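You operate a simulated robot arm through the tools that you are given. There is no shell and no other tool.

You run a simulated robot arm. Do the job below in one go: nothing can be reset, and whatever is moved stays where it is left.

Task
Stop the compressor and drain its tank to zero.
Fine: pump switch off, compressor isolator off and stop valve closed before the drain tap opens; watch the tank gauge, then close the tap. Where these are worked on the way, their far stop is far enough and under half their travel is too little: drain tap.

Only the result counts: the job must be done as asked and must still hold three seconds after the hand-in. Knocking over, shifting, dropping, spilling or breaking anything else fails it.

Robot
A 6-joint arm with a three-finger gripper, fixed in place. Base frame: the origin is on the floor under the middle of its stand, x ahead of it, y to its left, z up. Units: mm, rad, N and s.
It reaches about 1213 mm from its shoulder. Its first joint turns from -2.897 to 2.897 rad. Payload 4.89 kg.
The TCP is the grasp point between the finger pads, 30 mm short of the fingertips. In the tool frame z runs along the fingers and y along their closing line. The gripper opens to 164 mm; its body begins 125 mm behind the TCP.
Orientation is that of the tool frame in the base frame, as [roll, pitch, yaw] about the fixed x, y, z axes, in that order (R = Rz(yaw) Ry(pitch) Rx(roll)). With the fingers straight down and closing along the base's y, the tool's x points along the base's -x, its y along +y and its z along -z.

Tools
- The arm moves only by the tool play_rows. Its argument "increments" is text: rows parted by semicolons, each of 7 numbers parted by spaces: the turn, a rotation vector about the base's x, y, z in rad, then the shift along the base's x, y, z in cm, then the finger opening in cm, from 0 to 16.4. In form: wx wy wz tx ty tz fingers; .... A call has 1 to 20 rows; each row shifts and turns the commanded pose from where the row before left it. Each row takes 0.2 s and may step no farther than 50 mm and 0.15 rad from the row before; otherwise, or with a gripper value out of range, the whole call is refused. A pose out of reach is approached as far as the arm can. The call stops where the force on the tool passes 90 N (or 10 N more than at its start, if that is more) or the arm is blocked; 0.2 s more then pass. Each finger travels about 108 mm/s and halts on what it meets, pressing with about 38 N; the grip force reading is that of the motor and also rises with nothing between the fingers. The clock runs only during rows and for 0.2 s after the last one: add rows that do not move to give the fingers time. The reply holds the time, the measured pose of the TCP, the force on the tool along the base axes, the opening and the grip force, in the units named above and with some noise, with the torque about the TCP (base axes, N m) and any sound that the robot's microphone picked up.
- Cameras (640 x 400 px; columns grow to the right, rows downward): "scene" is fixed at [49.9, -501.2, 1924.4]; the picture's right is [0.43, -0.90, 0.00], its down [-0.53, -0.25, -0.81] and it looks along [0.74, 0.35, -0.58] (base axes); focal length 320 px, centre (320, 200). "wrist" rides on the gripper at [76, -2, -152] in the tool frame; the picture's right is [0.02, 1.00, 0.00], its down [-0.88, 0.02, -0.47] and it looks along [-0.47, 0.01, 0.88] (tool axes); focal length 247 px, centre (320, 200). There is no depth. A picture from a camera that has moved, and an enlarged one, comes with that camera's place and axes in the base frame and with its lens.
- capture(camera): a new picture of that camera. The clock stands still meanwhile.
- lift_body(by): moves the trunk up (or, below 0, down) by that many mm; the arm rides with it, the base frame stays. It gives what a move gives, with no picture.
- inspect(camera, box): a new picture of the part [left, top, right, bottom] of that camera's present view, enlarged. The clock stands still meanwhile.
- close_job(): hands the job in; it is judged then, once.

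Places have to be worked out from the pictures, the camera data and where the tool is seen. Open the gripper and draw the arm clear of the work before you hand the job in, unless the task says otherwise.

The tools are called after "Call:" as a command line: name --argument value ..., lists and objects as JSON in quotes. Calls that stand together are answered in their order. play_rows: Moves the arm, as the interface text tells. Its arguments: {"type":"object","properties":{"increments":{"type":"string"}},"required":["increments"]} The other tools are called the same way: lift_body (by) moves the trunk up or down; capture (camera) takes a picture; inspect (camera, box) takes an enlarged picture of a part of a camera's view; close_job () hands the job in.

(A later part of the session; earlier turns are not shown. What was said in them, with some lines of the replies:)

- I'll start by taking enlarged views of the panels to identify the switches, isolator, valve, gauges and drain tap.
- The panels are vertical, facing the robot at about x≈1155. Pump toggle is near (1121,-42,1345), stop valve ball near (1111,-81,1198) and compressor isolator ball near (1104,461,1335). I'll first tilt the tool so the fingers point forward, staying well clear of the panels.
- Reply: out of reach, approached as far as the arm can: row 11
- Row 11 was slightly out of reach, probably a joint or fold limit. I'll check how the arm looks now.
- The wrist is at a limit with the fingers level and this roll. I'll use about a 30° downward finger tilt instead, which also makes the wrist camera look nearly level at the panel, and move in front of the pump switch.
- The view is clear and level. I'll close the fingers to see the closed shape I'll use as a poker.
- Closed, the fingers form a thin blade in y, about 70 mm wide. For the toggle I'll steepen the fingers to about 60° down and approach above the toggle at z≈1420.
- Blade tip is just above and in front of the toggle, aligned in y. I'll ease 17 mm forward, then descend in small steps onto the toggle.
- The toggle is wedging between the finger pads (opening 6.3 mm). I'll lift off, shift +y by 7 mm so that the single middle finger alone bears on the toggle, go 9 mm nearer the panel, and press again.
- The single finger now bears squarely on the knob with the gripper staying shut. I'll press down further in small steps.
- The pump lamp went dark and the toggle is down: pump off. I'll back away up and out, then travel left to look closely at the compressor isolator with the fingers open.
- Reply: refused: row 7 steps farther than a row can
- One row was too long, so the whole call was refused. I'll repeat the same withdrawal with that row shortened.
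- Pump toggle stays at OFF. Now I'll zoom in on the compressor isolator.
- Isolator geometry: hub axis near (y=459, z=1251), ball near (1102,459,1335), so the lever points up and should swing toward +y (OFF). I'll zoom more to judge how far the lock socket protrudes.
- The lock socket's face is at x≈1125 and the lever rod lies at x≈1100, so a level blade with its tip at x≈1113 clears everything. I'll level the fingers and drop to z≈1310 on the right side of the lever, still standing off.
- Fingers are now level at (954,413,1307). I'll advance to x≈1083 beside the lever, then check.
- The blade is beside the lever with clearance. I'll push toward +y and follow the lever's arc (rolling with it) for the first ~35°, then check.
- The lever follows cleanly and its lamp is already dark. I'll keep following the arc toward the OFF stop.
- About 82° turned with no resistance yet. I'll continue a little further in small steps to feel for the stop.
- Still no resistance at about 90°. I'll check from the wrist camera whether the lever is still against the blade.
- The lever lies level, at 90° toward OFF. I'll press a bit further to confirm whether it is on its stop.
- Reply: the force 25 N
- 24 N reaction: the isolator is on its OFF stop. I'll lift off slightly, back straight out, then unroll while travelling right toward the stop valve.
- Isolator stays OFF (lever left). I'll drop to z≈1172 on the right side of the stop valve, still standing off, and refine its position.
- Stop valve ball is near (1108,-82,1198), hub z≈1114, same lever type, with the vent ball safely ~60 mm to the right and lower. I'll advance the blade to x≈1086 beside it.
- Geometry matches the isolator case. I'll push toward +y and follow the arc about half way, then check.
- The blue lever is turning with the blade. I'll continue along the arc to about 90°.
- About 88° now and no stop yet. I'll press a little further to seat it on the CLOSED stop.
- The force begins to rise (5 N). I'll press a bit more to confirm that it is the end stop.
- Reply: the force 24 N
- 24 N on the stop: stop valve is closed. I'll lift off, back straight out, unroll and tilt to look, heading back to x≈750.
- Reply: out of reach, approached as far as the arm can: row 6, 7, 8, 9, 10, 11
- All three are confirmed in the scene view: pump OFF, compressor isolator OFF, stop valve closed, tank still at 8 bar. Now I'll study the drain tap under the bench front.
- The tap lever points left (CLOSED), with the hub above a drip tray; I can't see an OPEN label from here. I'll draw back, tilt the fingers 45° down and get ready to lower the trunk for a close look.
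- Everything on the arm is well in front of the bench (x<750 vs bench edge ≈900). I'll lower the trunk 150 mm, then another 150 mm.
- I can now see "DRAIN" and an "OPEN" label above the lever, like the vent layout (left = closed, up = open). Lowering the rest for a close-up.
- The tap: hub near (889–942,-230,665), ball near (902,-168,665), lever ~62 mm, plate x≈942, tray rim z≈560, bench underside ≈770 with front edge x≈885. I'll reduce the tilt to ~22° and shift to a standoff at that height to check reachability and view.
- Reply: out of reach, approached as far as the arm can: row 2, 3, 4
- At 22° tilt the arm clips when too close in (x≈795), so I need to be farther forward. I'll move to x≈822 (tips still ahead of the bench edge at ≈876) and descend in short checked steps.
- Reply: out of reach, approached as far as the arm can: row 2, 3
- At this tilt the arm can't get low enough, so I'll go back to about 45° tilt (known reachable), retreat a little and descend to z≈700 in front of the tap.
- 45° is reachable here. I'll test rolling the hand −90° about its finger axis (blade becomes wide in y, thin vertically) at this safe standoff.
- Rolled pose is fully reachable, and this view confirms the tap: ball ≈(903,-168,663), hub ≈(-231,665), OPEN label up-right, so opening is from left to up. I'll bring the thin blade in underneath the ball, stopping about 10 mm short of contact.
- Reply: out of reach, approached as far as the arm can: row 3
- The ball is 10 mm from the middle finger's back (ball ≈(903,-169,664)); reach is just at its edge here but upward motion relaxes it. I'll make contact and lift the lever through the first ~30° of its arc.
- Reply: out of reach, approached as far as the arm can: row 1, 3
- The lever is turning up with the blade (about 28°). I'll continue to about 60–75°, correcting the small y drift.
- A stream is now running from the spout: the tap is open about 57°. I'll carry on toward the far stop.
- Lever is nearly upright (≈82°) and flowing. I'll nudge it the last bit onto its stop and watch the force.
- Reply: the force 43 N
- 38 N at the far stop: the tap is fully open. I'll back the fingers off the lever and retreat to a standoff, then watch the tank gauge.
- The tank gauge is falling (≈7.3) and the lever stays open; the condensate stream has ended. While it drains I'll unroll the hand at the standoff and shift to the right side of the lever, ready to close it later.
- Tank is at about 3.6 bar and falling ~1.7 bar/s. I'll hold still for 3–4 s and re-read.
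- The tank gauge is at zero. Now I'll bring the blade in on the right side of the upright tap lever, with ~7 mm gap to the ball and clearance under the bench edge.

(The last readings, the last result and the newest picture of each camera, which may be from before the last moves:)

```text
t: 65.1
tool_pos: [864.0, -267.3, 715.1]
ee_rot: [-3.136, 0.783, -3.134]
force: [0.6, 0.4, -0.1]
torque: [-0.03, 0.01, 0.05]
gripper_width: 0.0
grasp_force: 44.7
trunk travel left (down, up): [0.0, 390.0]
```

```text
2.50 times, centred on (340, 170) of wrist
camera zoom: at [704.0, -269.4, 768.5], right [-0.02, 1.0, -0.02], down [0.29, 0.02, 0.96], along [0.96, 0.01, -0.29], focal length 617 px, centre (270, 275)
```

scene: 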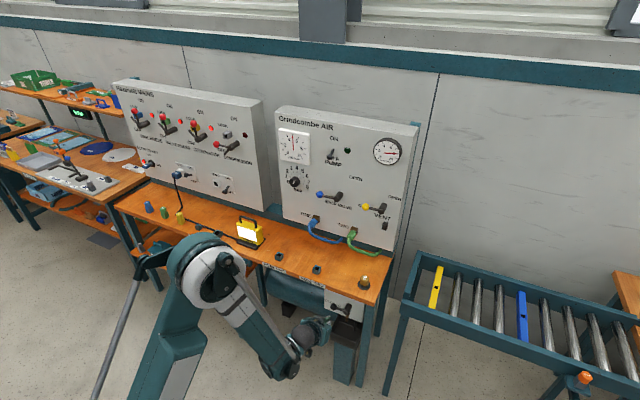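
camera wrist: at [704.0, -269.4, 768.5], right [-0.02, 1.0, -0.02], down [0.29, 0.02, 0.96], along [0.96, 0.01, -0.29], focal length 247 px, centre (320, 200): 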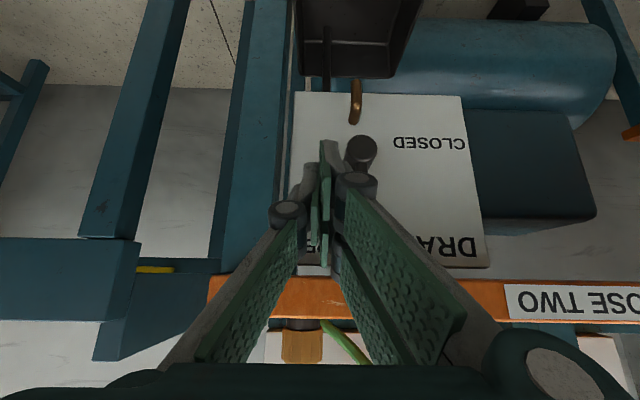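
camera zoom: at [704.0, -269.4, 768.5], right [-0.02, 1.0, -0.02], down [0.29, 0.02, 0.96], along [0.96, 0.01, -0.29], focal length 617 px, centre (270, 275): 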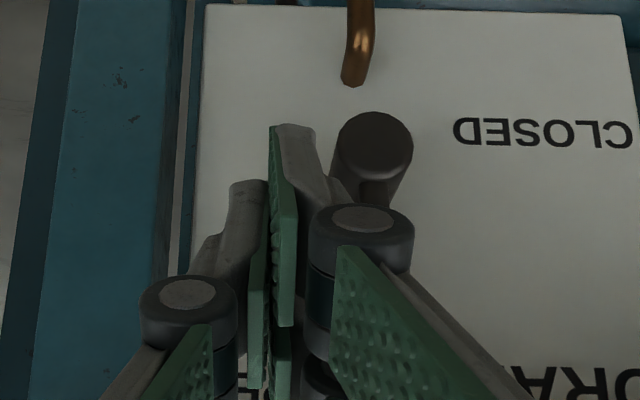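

Hub confirmed at (y≈-233, z≈667), and the blade is right of the lever with nothing in the way. I'll push left and follow the arc down for the first ~40°.

Call:
play_rows --increments "0 0 0 0.05 0.9 -0.05 0;0 0 0 0.05 0.9 -0.05 0;0 0 0 0 0.74 0 0;0 0 0 0 0.73 -0.1 0;0 0 0 0 0.70 -0.23 0;0 0 0 0 0.65 -0.35 0;0 0 0 0 0 0 0"

Call:
inspect --camera "scene" --box '[280, 260, 400, 360]'

Call:
inspect --camera "wrist" --box '[260, 90, 420, 250]'

```text
t: 66.7
tool_pos: [865.0, -220.1, 705.3]
ee_rot: [-3.139, 0.784, -3.136]
force: [0.1, 0.1, -0.8]
torque: [-0.01, 0.02, -0.02]
gripper_width: 0.0
grasp_force: 44.8
trunk travel left (down, up): [0.0, 390.0]
```

```text
4.00 times, centred on (340, 310) of scene
camera zoom: at [49.9, -501.2, 1924.4], right [0.43, -0.9, 0.0], down [-0.53, -0.25, -0.81], along [0.74, 0.35, -0.58], focal length 1279 px, centre (240, -240)
```

zoom: 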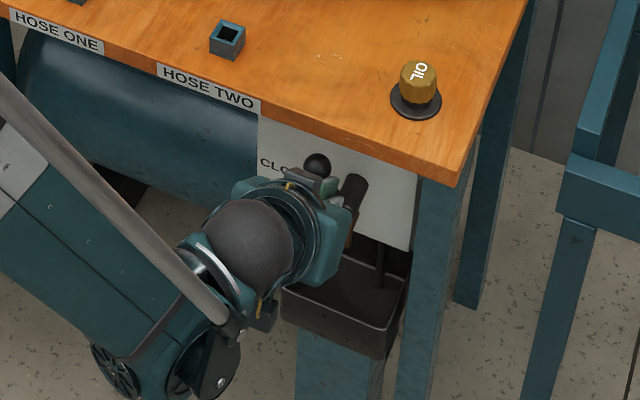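

```text
2.50 times, centred on (340, 170) of wrist
camera zoom: at [704.4, -223.0, 759.4], right [-0.02, 1.0, -0.02], down [0.29, 0.02, 0.96], along [0.96, 0.01, -0.29], focal length 617 px, centre (270, 275)
```

zoom: 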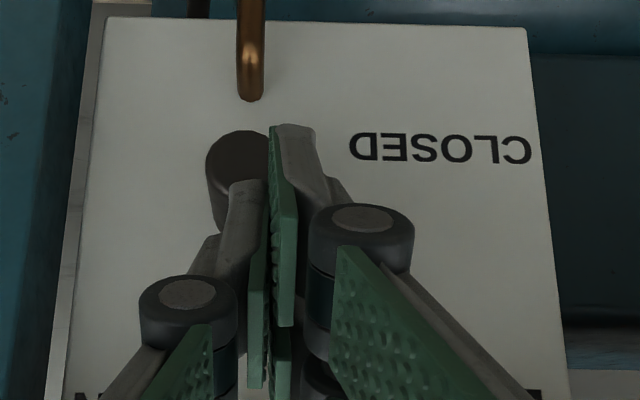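

The lever is swinging back left (about 50° remaining). I'll continue down the arc toward CLOSED.

Call:
play_rows --increments "0 0 0 0 0.58 -0.46 0;0 0 0 0 0.49 -0.55 0;0 0 0 0 0.39 -0.62 0;0 0 0 0 0.26 -0.69 0;0 0 0 0 0 0 0"

Call:
inspect --camera "scene" --box '[280, 260, 400, 360]'

Call:
inspect --camera "wrist" --box '[260, 90, 420, 250]'

```text
t: 67.9
tool_pos: [865.2, -202.9, 683.4]
ee_rot: [-3.138, 0.783, -3.137]
force: [-0.1, -0.7, 0.4]
torque: [0.01, 0.03, 0.0]
gripper_width: 0.0
grasp_force: 45.0
trunk travel left (down, up): [0.0, 390.0]
```

```text
4.00 times, centred on (340, 310) of scene
camera zoom: at [49.9, -501.2, 1924.4], right [0.43, -0.9, 0.0], down [-0.53, -0.25, -0.81], along [0.74, 0.35, -0.58], focal length 1279 px, centre (240, -240)
```

zoom: 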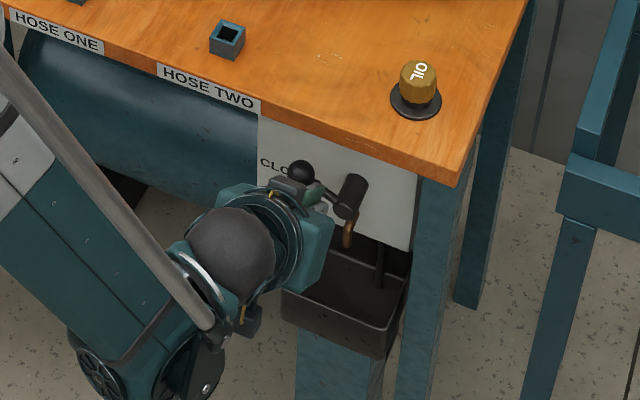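

```text
2.50 times, centred on (340, 170) of wrist
camera zoom: at [704.8, -205.8, 736.6], right [-0.02, 1.0, -0.02], down [0.29, 0.02, 0.96], along [0.96, 0.01, -0.29], focal length 617 px, centre (270, 275)
```

zoom: 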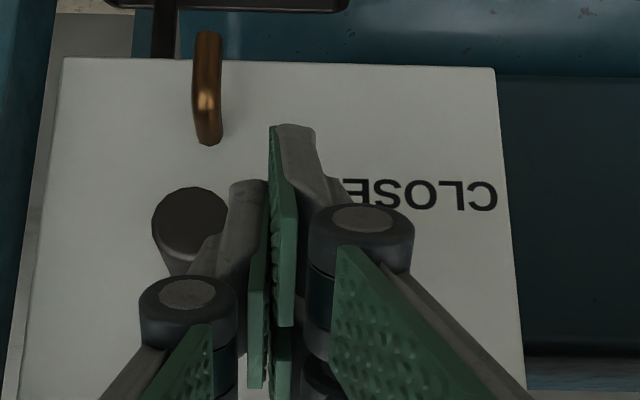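

The lever lags: about 25° remains. I'll keep pressing down in small steps.

Call:
play_rows --increments "0 0 0 0 0.1 -0.6 0;0 0 0 0 0.05 -0.6 0;0 0 0 0 0 -0.5 0;0 0 0 0 0 0 0"

Call:
inspect --camera "scene" --box '[300, 270, 380, 350]'

Call:
inspect --camera "wrist" --box '[260, 90, 420, 250]'

```text
t: 68.9
tool_pos: [865.2, -203.1, 665.4]
ee_rot: [-3.138, 0.785, -3.136]
force: [-2.6, 1.9, 1.4]
torque: [0.0, -0.05, 0.05]
gripper_width: 0.2
grasp_force: 44.7
trunk travel left (down, up): [0.0, 390.0]
```

```text
5.00 times, centred on (340, 310) of scene
camera zoom: at [49.9, -501.2, 1924.4], right [0.43, -0.9, 0.0], down [-0.53, -0.25, -0.81], along [0.74, 0.35, -0.58], focal length 1599 px, centre (220, -350)
```

zoom: 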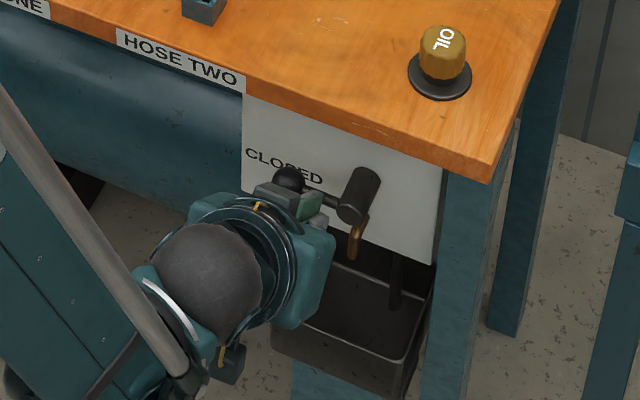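

```text
2.50 times, centred on (340, 170) of wrist
camera zoom: at [704.7, -204.5, 718.7], right [-0.02, 1.0, -0.02], down [0.29, 0.02, 0.96], along [0.96, 0.01, -0.29], focal length 617 px, centre (270, 275)
```

zoom: 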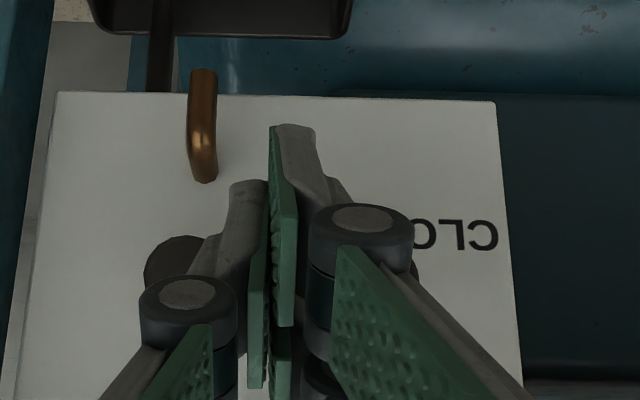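

Nearly closed (ball within a few mm of its original place). I'll press further in small steps until I feel the stop.

Call:
play_rows --increments "0 0 0 0 0 -0.3 0;0 0 0 0 0 -0.2 0;0 0 0 0 0 0 0"

Call:
inspect --camera "scene" --box '[300, 270, 380, 350]'

```text
t: 69.7
tool_pos: [863.9, -202.3, 662.4]
ee_rot: [-3.137, 0.787, -3.135]
force: [-17.9, -2.8, 40.3]
torque: [0.1, -1.53, -0.04]
gripper_width: 0.0
grasp_force: 45.2
trunk travel left (down, up): [0.0, 390.0]
```

```text
5.00 times, centred on (340, 310) of scene
camera zoom: at [49.9, -501.2, 1924.4], right [0.43, -0.9, 0.0], down [-0.53, -0.25, -0.81], along [0.74, 0.35, -0.58], focal length 1599 px, centre (220, -350)
```

zoom: 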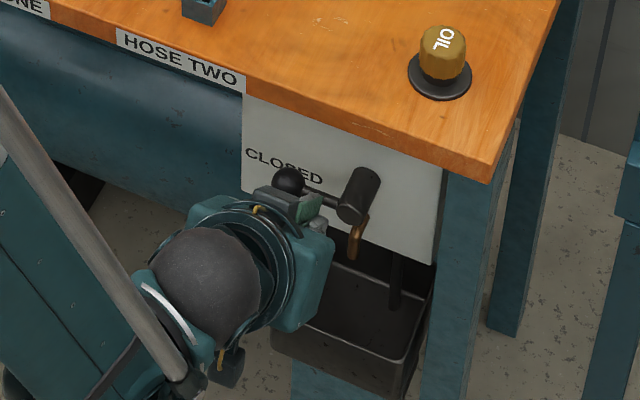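

40 N reaction: the tap is on its CLOSED stop. I'll withdraw along the finger axis, away from the lever, and check everything.

Call:
play_rows --increments "0 0 0 -0.2 0 0.3 0;0 0 0 -1.5 0 1.5 0;0 0 0 -2.5 0 2.5 0;0 0 0 -2.5 0 2.5 0;0 0 0 -2.5 0 2.5 0;0 0 0 -2.5 0 2.5 0;0 0 0 0 0 0 0"

Call:
inspect --camera "scene" --box '[300, 270, 380, 350]'

Call:
capture --camera "wrist"

Call:
inspect --camera "scene" --box '[350, 125, 430, 175]'

```text
t: 71.3
tool_pos: [746.8, -202.0, 778.7]
ee_rot: [-3.137, 0.784, -3.137]
force: [0.2, -0.5, -0.5]
torque: [0.02, 0.06, 0.03]
gripper_width: 0.0
grasp_force: 45.1
trunk travel left (down, up): [0.0, 390.0]
```

```text
5.00 times, centred on (340, 310) of scene
camera zoom: at [49.9, -501.2, 1924.4], right [0.43, -0.9, 0.0], down [-0.53, -0.25, -0.81], along [0.74, 0.35, -0.58], focal length 1599 px, centre (220, -350)
```

zoom: 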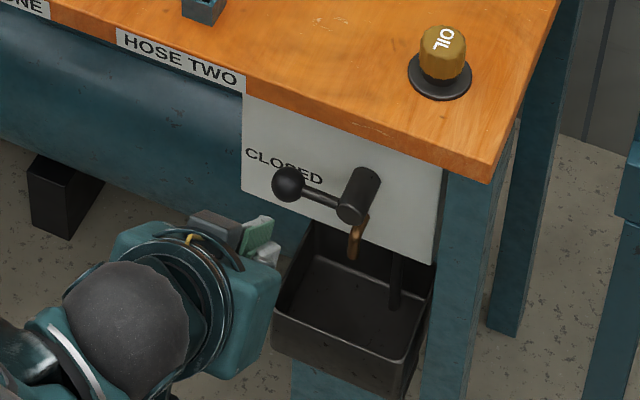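

```text
taken
camera wrist: at [587.2, -204.6, 832.2], right [-0.02, 1.0, -0.02], down [0.29, 0.02, 0.96], along [0.96, 0.01, -0.29], focal length 247 px, centre (320, 200)
```

wrist: 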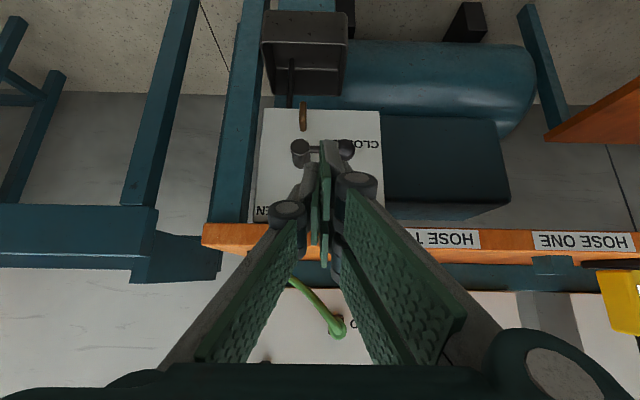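

```text
8.00 times, centred on (390, 150) of scene
camera zoom: at [49.9, -501.2, 1924.4], right [0.43, -0.9, 0.0], down [-0.53, -0.25, -0.81], along [0.74, 0.35, -0.58], focal length 2559 px, centre (-240, 600)
```

zoom: 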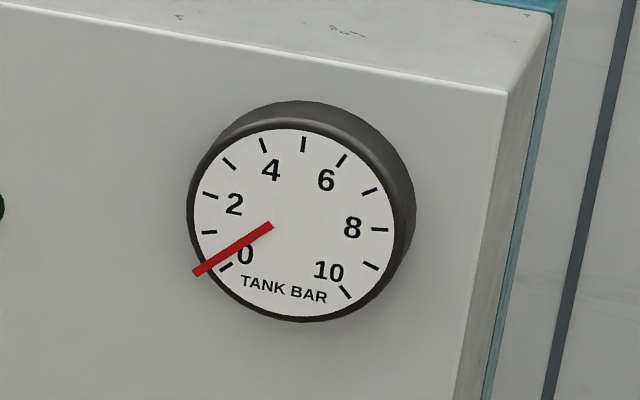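

The tap lever is back exactly at CLOSED, and the tank gauge is steady at zero. I'll raise the trunk to clear the bench, then open the gripper.

Call:
lift_body --by 300

Call:
play_rows --increments "0 0 0 0 0 1 16.4;0 0 0 0 0 2 16.4;0 0 0 0 0 2 16.4;0 0 0 0 0 2 16.4;0 0 0 0 0 0 16.4;0 0 0 0 0 0 16.4"

Call:
capture --camera "scene"

Call:
inspect --camera "scene" --box '[180, 85, 430, 265]'

Call:
inspect --camera "scene" --box '[300, 270, 380, 350]'

```text
t: 74.3
tool_pos: [746.7, -203.0, 1078.1]
ee_rot: [-3.138, 0.785, -3.137]
force: [-0.5, -0.4, -0.2]
torque: [0.01, -0.03, 0.05]
gripper_width: 0.1
grasp_force: 44.5
trunk travel left (down, up): [-300.0, 90.0]
```

```text
t: 75.7
tool_pos: [746.9, -203.4, 1150.8]
ee_rot: [-3.137, 0.783, -3.138]
force: [-0.5, -0.3, -0.5]
torque: [-0.03, 0.01, 0.01]
gripper_width: 164.0
grasp_force: 0.0
trunk travel left (down, up): [-300.0, 90.0]
```

```text
taken
```

scene: 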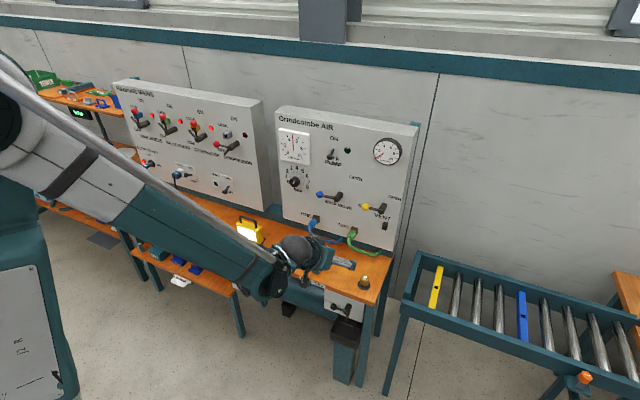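

```text
2.22 times, centred on (305, 175) of scene
camera zoom: at [49.9, -501.2, 1924.4], right [0.43, -0.9, 0.0], down [-0.53, -0.25, -0.81], along [0.74, 0.35, -0.58], focal length 711 px, centre (353, 256)
```

zoom: 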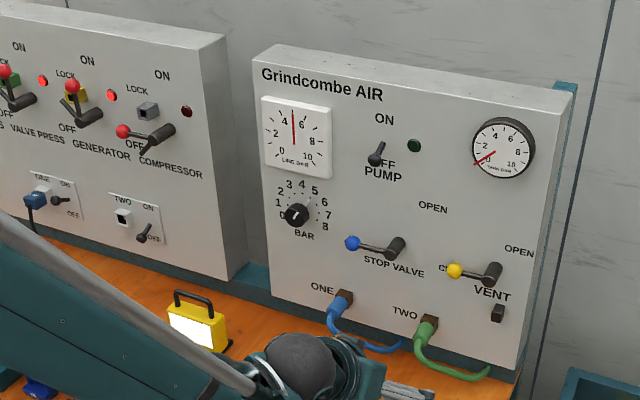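

```text
5.00 times, centred on (340, 310) of scene
camera zoom: at [49.9, -501.2, 1924.4], right [0.43, -0.9, 0.0], down [-0.53, -0.25, -0.81], along [0.74, 0.35, -0.58], focal length 1599 px, centre (220, -350)
```

zoom: 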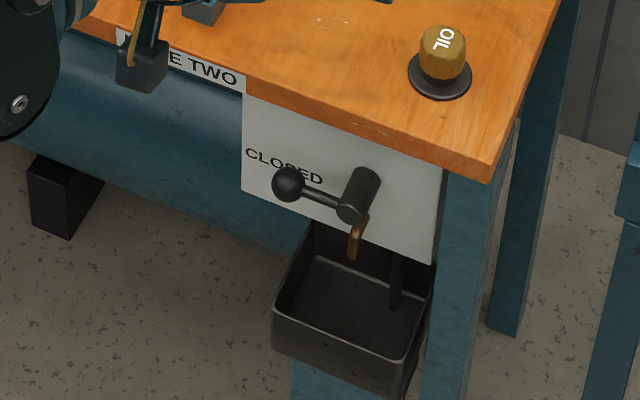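

Everything checks out: pump OFF with lamp dark, compressor isolator OFF with lamp dark, stop valve closed, tank gauge at zero and drain tap closed. The other controls and items are undisturbed, the gripper is open and the arm is clear, so I'm handing in.

Call:
close_job

```text
The job is handed in.
```

The compressor is stopped and its tank is drained to zero; I've handed the job in, and no verdict came back with the hand-in.

- **Before draining:** I switched the pump off, turned the compressor isolator off and closed the stop valve, in that order. The pump and compressor lamps both went dark, and the two levers were pressed firmly onto their stops.
- **Draining:** I opened the drain tap to its far stop. The tank gauge fell from 8 bar to zero, and it still read zero about seven seconds later.
- **After draining:** I closed the tap onto its stop, raised the arm clear of the bench and opened the gripper.

The line gauge still reads about 5 bar, because the closed stop valve keeps pressure in the line. In the final pictures nothing else appears to have been moved or spilled.
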